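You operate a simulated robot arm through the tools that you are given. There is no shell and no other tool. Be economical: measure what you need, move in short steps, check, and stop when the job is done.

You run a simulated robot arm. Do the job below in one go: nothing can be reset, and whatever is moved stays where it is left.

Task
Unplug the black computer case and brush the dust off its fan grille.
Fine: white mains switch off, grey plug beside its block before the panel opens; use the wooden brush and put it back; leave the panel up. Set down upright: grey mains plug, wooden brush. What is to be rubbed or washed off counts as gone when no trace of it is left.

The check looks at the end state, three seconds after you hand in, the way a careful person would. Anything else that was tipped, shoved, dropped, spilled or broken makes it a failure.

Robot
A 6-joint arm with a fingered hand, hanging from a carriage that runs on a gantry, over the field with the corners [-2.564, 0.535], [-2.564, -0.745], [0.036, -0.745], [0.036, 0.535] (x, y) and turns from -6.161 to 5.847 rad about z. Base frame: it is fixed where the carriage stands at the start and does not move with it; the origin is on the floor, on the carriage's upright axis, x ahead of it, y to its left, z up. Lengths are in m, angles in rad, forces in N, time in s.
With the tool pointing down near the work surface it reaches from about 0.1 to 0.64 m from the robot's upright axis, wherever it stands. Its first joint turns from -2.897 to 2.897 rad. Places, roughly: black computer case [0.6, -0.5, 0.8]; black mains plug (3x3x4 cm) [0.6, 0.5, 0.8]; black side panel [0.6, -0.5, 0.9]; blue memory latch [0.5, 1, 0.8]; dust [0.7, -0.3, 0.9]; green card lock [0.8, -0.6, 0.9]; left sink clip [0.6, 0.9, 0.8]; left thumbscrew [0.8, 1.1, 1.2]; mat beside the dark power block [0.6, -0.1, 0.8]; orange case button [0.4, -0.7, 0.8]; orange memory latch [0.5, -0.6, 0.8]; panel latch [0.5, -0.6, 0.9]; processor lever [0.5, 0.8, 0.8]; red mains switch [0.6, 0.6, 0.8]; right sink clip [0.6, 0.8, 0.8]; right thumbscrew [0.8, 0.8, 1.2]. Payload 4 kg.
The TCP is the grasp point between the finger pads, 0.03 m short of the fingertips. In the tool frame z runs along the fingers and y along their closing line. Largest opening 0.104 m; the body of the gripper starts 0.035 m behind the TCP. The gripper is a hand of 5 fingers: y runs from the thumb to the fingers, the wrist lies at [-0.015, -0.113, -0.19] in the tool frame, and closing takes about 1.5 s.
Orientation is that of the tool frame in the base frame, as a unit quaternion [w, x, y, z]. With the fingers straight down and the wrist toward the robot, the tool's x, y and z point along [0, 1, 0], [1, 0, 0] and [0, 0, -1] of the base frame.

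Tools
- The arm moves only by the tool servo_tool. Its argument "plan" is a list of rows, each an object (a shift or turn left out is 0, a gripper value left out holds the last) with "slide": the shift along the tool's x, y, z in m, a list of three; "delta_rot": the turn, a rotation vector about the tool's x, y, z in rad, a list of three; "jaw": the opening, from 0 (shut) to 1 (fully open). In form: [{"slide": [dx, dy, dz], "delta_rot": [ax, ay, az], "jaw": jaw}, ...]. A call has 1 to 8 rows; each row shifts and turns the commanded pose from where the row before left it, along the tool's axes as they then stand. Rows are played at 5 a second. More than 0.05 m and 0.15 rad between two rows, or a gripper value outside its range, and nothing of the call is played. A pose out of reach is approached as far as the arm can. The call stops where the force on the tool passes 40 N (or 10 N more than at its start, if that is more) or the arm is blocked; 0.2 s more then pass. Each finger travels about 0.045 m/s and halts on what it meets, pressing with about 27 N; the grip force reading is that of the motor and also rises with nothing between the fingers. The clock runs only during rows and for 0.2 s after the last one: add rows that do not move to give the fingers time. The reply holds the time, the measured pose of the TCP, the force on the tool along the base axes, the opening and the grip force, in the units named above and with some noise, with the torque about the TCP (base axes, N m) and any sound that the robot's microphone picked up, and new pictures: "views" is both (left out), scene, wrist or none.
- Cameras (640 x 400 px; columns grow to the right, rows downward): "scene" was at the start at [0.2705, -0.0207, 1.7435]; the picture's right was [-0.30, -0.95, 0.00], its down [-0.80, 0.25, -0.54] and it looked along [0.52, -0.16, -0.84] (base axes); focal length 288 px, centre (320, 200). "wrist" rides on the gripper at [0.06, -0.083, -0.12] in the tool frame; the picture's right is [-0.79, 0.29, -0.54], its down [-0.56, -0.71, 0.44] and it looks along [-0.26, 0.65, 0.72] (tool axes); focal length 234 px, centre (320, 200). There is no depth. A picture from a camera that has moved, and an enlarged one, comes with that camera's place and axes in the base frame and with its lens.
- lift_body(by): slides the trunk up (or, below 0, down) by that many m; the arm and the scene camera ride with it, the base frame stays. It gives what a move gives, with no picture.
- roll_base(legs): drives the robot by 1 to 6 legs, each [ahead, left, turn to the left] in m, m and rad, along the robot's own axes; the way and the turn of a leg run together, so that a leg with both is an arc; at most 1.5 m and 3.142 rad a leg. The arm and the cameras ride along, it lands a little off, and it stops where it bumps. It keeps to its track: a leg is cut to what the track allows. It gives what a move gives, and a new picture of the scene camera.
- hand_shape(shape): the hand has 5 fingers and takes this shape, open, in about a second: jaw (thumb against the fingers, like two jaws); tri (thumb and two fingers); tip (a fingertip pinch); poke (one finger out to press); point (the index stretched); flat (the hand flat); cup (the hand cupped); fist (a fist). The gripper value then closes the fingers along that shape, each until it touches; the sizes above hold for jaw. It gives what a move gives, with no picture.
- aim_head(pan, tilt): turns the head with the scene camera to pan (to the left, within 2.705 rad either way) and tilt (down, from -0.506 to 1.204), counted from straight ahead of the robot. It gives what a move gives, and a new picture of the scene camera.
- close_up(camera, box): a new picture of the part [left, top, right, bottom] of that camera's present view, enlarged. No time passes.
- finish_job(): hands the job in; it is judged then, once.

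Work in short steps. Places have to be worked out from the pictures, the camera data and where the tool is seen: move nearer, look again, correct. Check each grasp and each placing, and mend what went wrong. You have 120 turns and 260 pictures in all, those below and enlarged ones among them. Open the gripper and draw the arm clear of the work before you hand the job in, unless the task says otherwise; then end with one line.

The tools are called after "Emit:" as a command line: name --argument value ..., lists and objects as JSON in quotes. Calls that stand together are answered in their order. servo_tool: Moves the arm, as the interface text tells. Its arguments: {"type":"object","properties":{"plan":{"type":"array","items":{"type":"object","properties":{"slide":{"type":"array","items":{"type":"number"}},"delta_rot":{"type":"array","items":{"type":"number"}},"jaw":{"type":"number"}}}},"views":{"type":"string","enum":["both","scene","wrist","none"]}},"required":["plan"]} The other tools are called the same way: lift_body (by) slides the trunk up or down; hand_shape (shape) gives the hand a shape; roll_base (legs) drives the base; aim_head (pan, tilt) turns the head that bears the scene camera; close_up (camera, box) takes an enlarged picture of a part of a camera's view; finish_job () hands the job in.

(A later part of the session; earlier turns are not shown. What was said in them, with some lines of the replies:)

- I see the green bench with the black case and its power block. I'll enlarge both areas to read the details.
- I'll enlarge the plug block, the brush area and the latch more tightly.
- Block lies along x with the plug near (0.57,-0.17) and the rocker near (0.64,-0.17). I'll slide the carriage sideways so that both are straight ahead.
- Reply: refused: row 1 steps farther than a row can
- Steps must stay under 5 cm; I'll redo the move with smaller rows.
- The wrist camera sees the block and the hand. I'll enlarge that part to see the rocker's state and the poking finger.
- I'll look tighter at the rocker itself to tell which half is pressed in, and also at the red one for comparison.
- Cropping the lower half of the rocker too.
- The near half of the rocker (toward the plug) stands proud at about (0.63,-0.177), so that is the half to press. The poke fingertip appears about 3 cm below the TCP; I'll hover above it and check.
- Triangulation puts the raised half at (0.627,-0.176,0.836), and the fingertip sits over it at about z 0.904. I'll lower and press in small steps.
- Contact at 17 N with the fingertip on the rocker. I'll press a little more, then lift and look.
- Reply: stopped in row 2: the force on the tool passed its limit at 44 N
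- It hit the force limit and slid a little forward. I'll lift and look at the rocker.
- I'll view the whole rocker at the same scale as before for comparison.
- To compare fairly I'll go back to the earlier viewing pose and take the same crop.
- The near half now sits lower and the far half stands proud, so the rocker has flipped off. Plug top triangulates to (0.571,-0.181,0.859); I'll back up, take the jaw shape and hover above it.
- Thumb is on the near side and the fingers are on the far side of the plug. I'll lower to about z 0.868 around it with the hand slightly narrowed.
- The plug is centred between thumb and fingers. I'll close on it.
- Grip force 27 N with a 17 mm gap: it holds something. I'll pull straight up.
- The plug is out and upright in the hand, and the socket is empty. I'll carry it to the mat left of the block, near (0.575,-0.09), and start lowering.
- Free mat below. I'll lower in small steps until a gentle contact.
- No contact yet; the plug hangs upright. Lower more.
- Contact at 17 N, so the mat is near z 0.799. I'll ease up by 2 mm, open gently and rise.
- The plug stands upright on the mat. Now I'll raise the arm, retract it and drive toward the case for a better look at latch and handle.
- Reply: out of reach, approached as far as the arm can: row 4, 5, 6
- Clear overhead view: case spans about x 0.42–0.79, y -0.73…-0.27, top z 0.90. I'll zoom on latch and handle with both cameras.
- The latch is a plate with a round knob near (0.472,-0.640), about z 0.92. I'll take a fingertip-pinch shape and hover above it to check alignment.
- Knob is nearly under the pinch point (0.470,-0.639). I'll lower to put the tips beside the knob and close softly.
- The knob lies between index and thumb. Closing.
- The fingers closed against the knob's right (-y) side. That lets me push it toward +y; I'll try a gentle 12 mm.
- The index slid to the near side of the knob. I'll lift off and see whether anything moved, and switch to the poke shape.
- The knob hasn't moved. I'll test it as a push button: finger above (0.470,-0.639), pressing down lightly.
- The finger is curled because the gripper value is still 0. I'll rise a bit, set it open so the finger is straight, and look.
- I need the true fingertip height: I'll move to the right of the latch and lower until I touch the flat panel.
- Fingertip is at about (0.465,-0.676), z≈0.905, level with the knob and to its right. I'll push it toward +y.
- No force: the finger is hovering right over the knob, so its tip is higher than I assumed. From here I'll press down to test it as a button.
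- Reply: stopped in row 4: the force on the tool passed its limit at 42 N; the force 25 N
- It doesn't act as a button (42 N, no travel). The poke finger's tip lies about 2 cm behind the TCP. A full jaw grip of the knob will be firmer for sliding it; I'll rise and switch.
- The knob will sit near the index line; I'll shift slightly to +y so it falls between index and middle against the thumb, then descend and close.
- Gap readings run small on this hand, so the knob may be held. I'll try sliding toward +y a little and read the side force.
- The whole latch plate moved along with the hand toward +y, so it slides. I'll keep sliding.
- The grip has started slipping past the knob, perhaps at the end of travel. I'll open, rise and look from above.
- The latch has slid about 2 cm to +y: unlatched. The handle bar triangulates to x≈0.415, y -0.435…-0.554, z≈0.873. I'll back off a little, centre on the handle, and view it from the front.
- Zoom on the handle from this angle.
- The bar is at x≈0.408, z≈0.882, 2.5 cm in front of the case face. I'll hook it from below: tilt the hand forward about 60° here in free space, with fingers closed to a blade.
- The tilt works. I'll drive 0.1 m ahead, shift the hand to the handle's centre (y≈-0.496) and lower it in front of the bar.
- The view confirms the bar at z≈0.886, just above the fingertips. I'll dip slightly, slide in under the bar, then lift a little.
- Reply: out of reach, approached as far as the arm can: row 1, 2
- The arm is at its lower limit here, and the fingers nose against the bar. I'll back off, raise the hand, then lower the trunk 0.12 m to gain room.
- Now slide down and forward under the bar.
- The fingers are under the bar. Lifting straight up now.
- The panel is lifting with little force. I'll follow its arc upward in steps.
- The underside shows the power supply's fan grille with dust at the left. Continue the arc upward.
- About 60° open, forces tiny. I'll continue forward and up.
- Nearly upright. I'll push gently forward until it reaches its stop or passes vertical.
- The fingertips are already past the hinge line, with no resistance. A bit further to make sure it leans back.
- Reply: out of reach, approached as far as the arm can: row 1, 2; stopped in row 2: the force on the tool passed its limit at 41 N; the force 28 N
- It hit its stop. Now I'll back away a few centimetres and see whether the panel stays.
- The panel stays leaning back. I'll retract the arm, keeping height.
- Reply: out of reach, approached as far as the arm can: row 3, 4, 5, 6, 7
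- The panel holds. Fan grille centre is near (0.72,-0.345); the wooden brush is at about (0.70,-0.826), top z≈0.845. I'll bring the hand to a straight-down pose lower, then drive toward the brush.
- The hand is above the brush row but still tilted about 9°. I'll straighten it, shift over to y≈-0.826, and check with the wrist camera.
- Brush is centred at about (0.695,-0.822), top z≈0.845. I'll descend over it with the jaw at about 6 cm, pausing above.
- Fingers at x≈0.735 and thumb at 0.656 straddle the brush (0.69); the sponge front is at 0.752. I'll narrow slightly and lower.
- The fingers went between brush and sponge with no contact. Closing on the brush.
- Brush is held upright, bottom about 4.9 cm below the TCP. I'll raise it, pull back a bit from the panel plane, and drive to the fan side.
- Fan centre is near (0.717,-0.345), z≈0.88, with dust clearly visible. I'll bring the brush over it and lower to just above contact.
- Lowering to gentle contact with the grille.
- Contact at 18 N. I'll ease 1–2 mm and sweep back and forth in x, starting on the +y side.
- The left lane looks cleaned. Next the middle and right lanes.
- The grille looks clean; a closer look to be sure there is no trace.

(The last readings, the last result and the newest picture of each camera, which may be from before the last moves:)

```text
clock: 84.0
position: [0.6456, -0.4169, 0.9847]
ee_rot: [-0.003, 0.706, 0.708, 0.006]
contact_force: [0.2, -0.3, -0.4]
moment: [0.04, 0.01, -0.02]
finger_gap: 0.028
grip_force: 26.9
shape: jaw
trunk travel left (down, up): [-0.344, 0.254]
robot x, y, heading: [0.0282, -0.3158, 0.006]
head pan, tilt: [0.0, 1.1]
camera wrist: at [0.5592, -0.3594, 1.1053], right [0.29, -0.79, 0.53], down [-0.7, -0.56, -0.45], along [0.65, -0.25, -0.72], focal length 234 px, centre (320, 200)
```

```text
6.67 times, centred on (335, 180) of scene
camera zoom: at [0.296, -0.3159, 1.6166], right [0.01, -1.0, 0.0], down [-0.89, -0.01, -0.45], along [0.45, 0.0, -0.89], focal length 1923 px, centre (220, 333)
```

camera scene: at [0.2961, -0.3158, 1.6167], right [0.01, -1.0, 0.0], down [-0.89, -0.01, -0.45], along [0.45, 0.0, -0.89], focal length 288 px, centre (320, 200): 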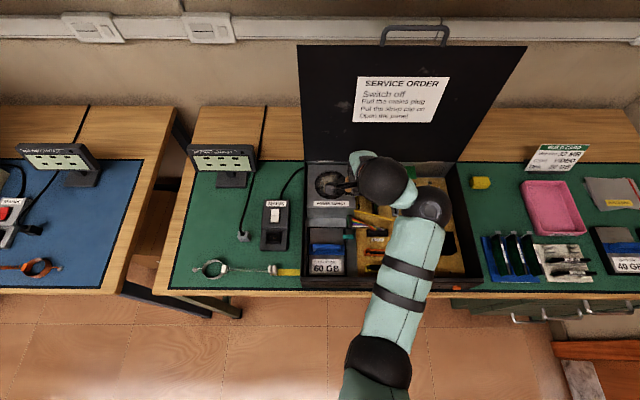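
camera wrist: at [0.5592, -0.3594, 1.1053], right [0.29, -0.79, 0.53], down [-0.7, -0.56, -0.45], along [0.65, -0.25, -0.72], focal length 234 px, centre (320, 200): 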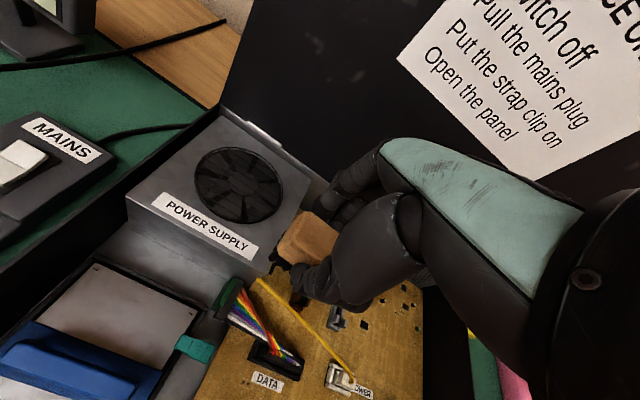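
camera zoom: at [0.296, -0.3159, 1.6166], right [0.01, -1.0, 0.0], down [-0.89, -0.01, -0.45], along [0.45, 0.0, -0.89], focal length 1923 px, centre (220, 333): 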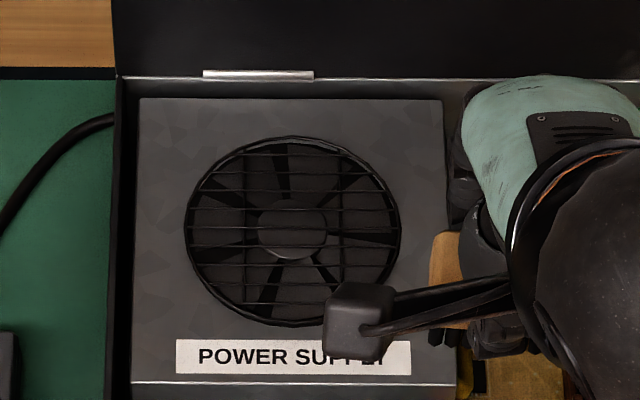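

All dust is gone. I'll raise the brush and drive back to its spot.

Emit:
servo_tool --plan '[{"slide": [0, 0, -0.04]}, {"slide": [0, 0, -0.015]}]' --views "none"

Emit:
roll_base --legs '[[0, -0.422, 0]]'

```text
clock: 84.6
position: [0.6435, -0.4179, 1.0406]
ee_rot: [-0.002, 0.706, 0.708, 0.006]
contact_force: [-0.7, -1.4, -0.7]
moment: [0.03, 0.03, 0.02]
finger_gap: 0.0277
grip_force: 26.9
shape: jaw
trunk travel left (down, up): [-0.344, 0.254]
robot x, y, heading: [0.0292, -0.3194, 0.008]
head pan, tilt: [0.0, 1.1]
```

```text
clock: 87.2
position: [0.6477, -0.838, 1.0416]
ee_rot: [-0.003, 0.707, 0.707, 0.006]
contact_force: [0.8, 0.0, -1.5]
moment: [-0.03, -0.01, 0.02]
finger_gap: 0.028
grip_force: 27.2
shape: jaw
trunk travel left (down, up): [-0.344, 0.254]
robot x, y, heading: [0.0319, -0.7376, 0.003]
head pan, tilt: [0.0, 1.1]
camera scene: at [0.299, -0.736, 1.6167], right [0.01, -1.0, 0.0], down [-0.89, 0.0, -0.45], along [0.45, 0.0, -0.89], focal length 288 px, centre (320, 200)
```

scene: 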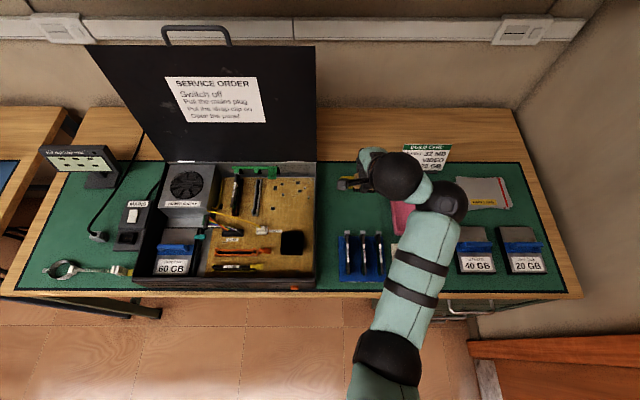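

I'll move above the original spot (0.694,-0.819) and lower to a hover.

Emit:
servo_tool --plan '[{"slide": [0.01, 0.025, 0]}, {"slide": [0.009, 0.021, 0.03]}, {"slide": [0, 0, 0.04]}, {"slide": [0, 0, 0.04]}, {"slide": [0, 0, 0.03]}, {}]' --views "none"

Emit:
close_up --camera "wrist" --box '[180, 150, 440, 340]'

```text
clock: 88.6
position: [0.6933, -0.8169, 0.8995]
ee_rot: [-0.003, 0.707, 0.707, 0.006]
contact_force: [0.1, -0.3, -0.9]
moment: [0.02, 0.01, 0.02]
finger_gap: 0.0277
grip_force: 27.0
shape: jaw
trunk travel left (down, up): [-0.344, 0.254]
robot x, y, heading: [0.0384, -0.7383, 0.009]
head pan, tilt: [0.0, 1.1]
```

```text
2.11 times, centred on (310, 245) of wrist
camera zoom: at [0.608, -0.7585, 1.0198], right [0.29, -0.79, 0.53], down [-0.7, -0.55, -0.45], along [0.65, -0.25, -0.72], focal length 493 px, centre (341, 105)
```

zoom: 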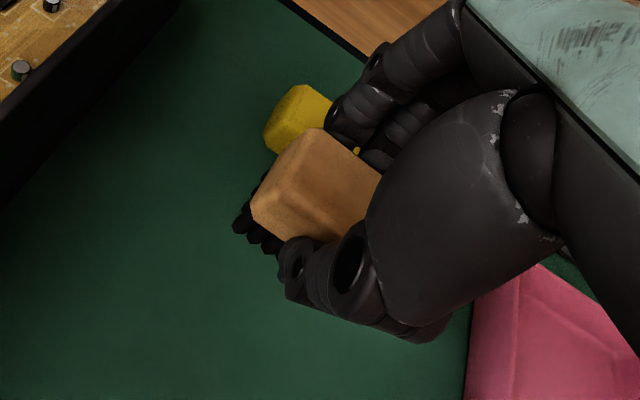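

Aligned as before. Lowering in small steps until it touches.

Emit:
servo_tool --plan '[{"slide": [-0.002, 0, 0.03]}, {"slide": [0, 0, 0.012]}, {"slide": [0, 0, 0.004]}, {"slide": [0, 0, 0.003]}, {"slide": [0, 0, 0.002]}, {}]' --views "none"

```text
clock: 90.0
position: [0.6934, -0.82, 0.8503]
ee_rot: [-0.003, 0.706, 0.708, 0.005]
contact_force: [-1.0, -0.2, 0.0]
moment: [-0.01, -0.02, 0.01]
finger_gap: 0.0279
grip_force: 26.4
shape: jaw
trunk travel left (down, up): [-0.344, 0.254]
robot x, y, heading: [0.0305, -0.7415, 0.001]
head pan, tilt: [0.0, 1.1]
```

Not quite touching yet; a few more millimetres.

Emit:
servo_tool --plan '[{"slide": [0, 0, 0.002]}, {"slide": [0, 0, 0.002]}, {}]' --views "none"

Emit:
close_up --camera "wrist" --box '[180, 150, 440, 340]'

```text
clock: 90.8
position: [0.6938, -0.8168, 0.8474]
ee_rot: [-0.001, 0.706, 0.708, 0.006]
contact_force: [-1.7, 0.0, 5.9]
moment: [0.0, 0.03, 0.02]
finger_gap: 0.0279
grip_force: 26.7
shape: jaw
trunk travel left (down, up): [-0.344, 0.254]
robot x, y, heading: [0.03, -0.7351, 0.007]
head pan, tilt: [0.0, 1.1]
```

```text
2.11 times, centred on (310, 245) of wrist
camera zoom: at [0.6092, -0.7603, 0.9667], right [0.29, -0.79, 0.54], down [-0.7, -0.55, -0.45], along [0.65, -0.25, -0.72], focal length 493 px, centre (341, 105)
```

zoom: 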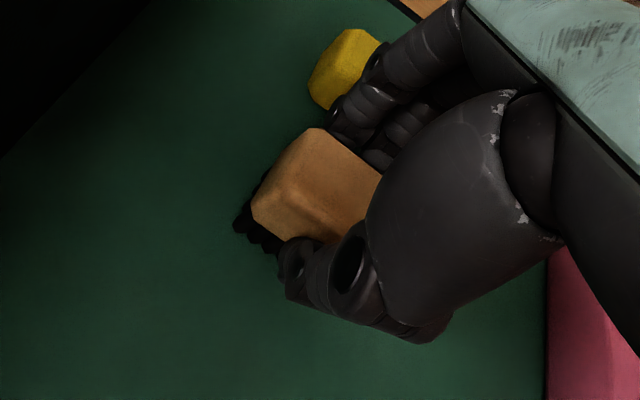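

Light contact of 6 N: it stands on the mat. I'll open only to about 5 cm (sponge clearance) and rise straight up.

Emit:
servo_tool --plan '[{"jaw": 0.35}, {"jaw": 0.46}, {}, {}, {"slide": [0, 0, -0.02]}, {"slide": [0, 0, -0.04]}, {"slide": [0, 0, -0.045]}, {"slide": [0, 0, -0.045]}]' --views "wrist"

Emit:
close_up --camera "wrist" --box '[180, 200, 340, 340]'

```text
clock: 92.6
position: [0.6932, -0.8212, 0.9972]
ee_rot: [-0.003, 0.707, 0.708, 0.005]
contact_force: [0.1, 0.8, -0.4]
moment: [0.01, -0.02, 0.0]
finger_gap: 0.0475
grip_force: 0.0
shape: jaw
trunk travel left (down, up): [-0.344, 0.254]
robot x, y, heading: [0.0292, -0.7373, 0.006]
head pan, tilt: [0.0, 1.1]
camera wrist: at [0.6084, -0.7625, 1.1173], right [0.29, -0.79, 0.53], down [-0.7, -0.55, -0.45], along [0.65, -0.25, -0.72], focal length 234 px, centre (320, 200)
```

wrist: 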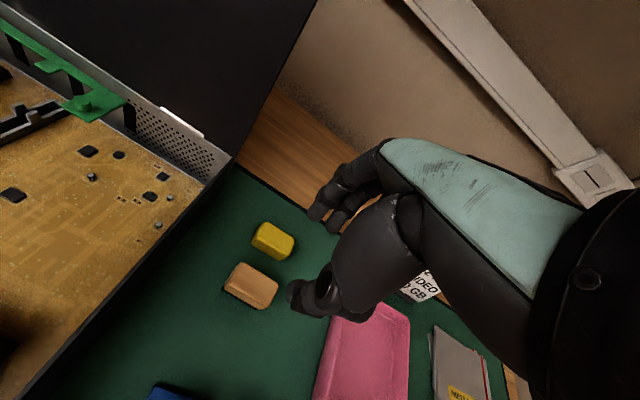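

```text
2.86 times, centred on (260, 270) of wrist
camera zoom: at [0.6084, -0.7625, 1.1173], right [0.29, -0.79, 0.53], down [-0.7, -0.55, -0.45], along [0.65, -0.25, -0.72], focal length 669 px, centre (491, 0)
```

zoom: 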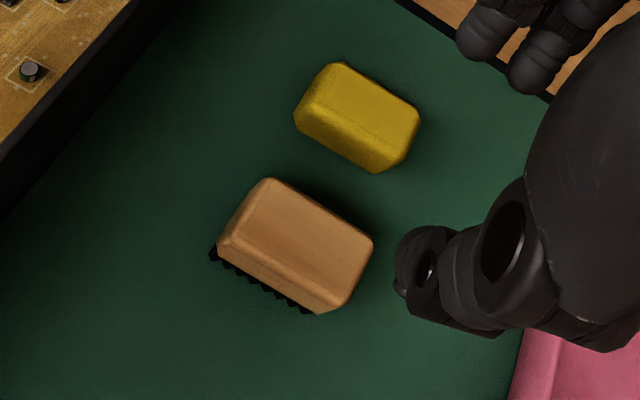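

The brush stands upright in its original place. I'll raise the arm, open the hand, back off and check the whole bench.

Emit:
servo_tool --plan '[{"slide": [0, -0.03, -0.04], "jaw": 1}, {"slide": [0, -0.04, -0.03]}, {"slide": [0, -0.04, 0]}, {"slide": [0, -0.04, 0]}]' --views "none"

Emit:
roll_base --legs '[[-0.45, 0.3, 0]]'

Emit:
aim_head --pan 0.0 --tilt 0.75

```text
clock: 93.6
position: [0.5969, -0.821, 1.0087]
ee_rot: [-0.001, 0.707, 0.707, 0.006]
contact_force: [0.5, 0.1, 0.5]
moment: [0.04, 0.05, 0.01]
finger_gap: 0.1037
grip_force: 0.1
shape: jaw
out of reach, approached as far as the arm can: row 2, 3, 4
trunk travel left (down, up): [-0.344, 0.254]
robot x, y, heading: [0.0325, -0.7397, 0.002]
head pan, tilt: [0.0, 1.1]
```

```text
clock: 96.8
position: [0.1406, -0.5202, 1.008]
ee_rot: [-0.002, 0.705, 0.709, 0.006]
contact_force: [-0.5, 0.6, 0.4]
moment: [-0.01, 0.0, 0.04]
finger_gap: 0.1038
grip_force: 0.1
shape: jaw
trunk travel left (down, up): [-0.344, 0.254]
robot x, y, heading: [-0.424, -0.4399, 0.006]
head pan, tilt: [0.0, 1.1]
camera scene: at [-0.1596, -0.4369, 1.6167], right [0.01, -1.0, 0.0], down [-0.89, -0.01, -0.45], along [0.45, 0.01, -0.89], focal length 288 px, centre (320, 200)
```

scene: 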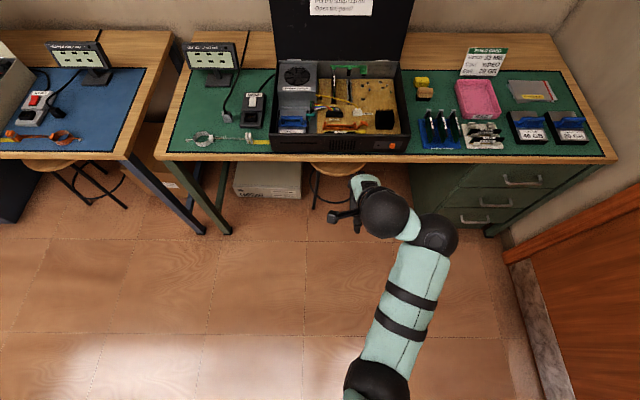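

```text
clock: 97.6
position: [0.1406, -0.5216, 1.009]
ee_rot: [-0.002, 0.705, 0.71, 0.007]
contact_force: [-0.6, -0.3, -0.2]
moment: [-0.01, 0.01, -0.04]
finger_gap: 0.1037
grip_force: 0.1
shape: jaw
trunk travel left (down, up): [-0.344, 0.254]
robot x, y, heading: [-0.4234, -0.4403, 0.014]
head pan, tilt: [0.0, 0.75]
camera scene: at [-0.1399, -0.4367, 1.6424], right [0.01, -1.0, 0.0], down [-0.68, -0.01, -0.73], along [0.73, 0.01, -0.68], focal length 288 px, centre (320, 200)
```

scene: 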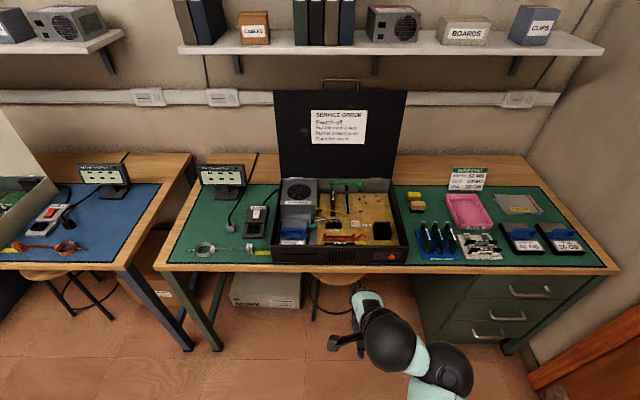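

Everything is in place with the panel up. A final close look at switch, plug and brush.

Emit:
close_up --camera "scene" --box '[215, 190, 295, 245]'

Emit:
close_up --camera "scene" --box '[20, 190, 100, 245]'

Emit:
close_up --camera "scene" --box '[395, 180, 455, 220]'

```text
7.27 times, centred on (255, 218) of scene
camera zoom: at [-0.1399, -0.4367, 1.6424], right [0.01, -1.0, 0.0], down [-0.68, -0.01, -0.73], along [0.73, 0.01, -0.68], focal length 2098 px, centre (793, 73)
```

zoom: 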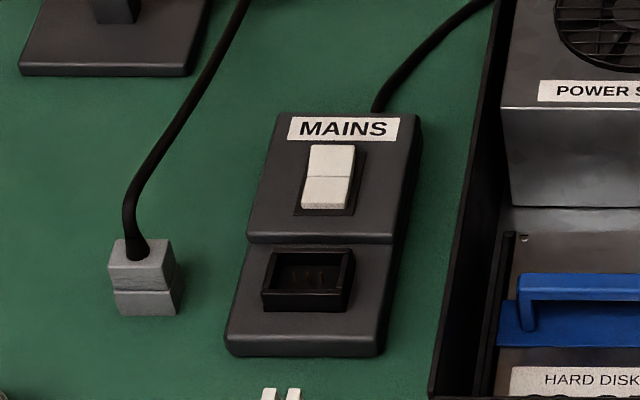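

```text
7.27 times, centred on (60, 218) of scene
camera zoom: at [-0.1399, -0.4367, 1.6424], right [0.01, -1.0, 0.0], down [-0.68, -0.01, -0.73], along [0.73, 0.01, -0.68], focal length 2098 px, centre (2211, 73)
```

zoom: 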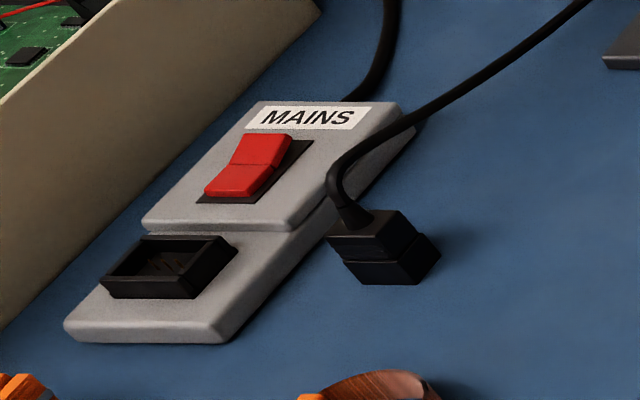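

```text
10.00 times, centred on (425, 200) of scene
camera zoom: at [-0.1399, -0.4367, 1.6424], right [0.01, -1.0, 0.0], down [-0.68, -0.01, -0.73], along [0.73, 0.01, -0.68], focal length 2884 px, centre (-730, 200)
```

zoom: 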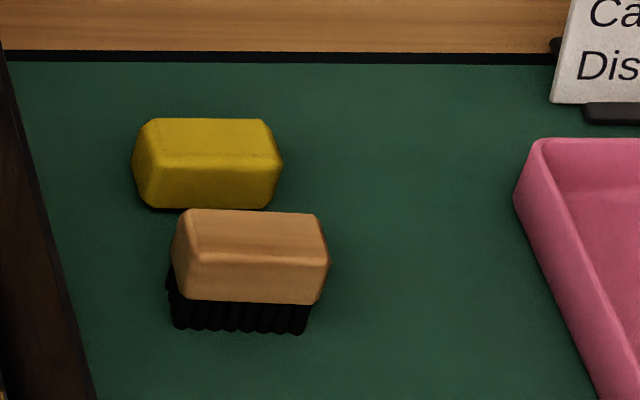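

I want to double-check the rocker's position against the red one; zooming tighter on both.

Emit:
close_up --camera "scene" --box '[248, 203, 266, 222]'

Emit:
close_up --camera "scene" --box '[40, 203, 64, 222]'

```text
16.00 times, centred on (257, 212) of scene
camera zoom: at [-0.1399, -0.4367, 1.6424], right [0.01, -1.0, 0.0], down [-0.68, -0.01, -0.73], along [0.73, 0.01, -0.68], focal length 4615 px, centre (1328, 0)
```

zoom: 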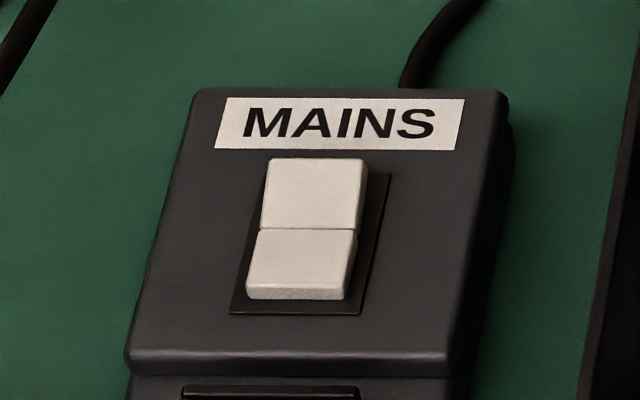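

```text
16.00 times, centred on (52, 212) of scene
camera zoom: at [-0.1399, -0.4367, 1.6424], right [0.01, -1.0, 0.0], down [-0.68, -0.01, -0.73], along [0.73, 0.01, -0.68], focal length 4615 px, centre (4608, 0)
```

zoom: 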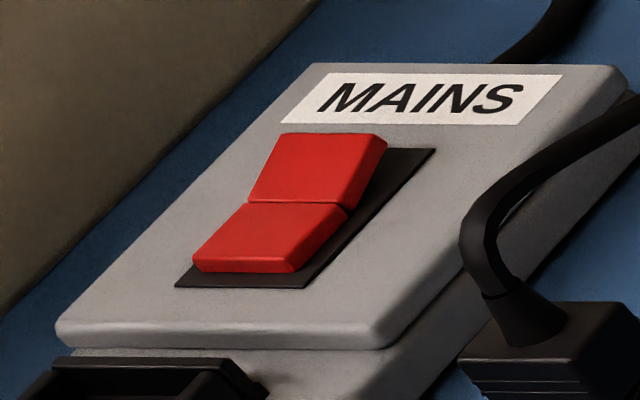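

Both rockers now have the far half raised, and the red one's plug is also out. The white switch is therefore off, having started with the near half raised. The plug and brush stand upright, the panel is up and the arm is clear, so I'm handing in.

Emit:
finish_job

```text
The job is handed in.
```

The black case is switched off and unplugged, its fan grille is brushed clean, the plug stands beside its block, the brush is back in place and the panel is left up.
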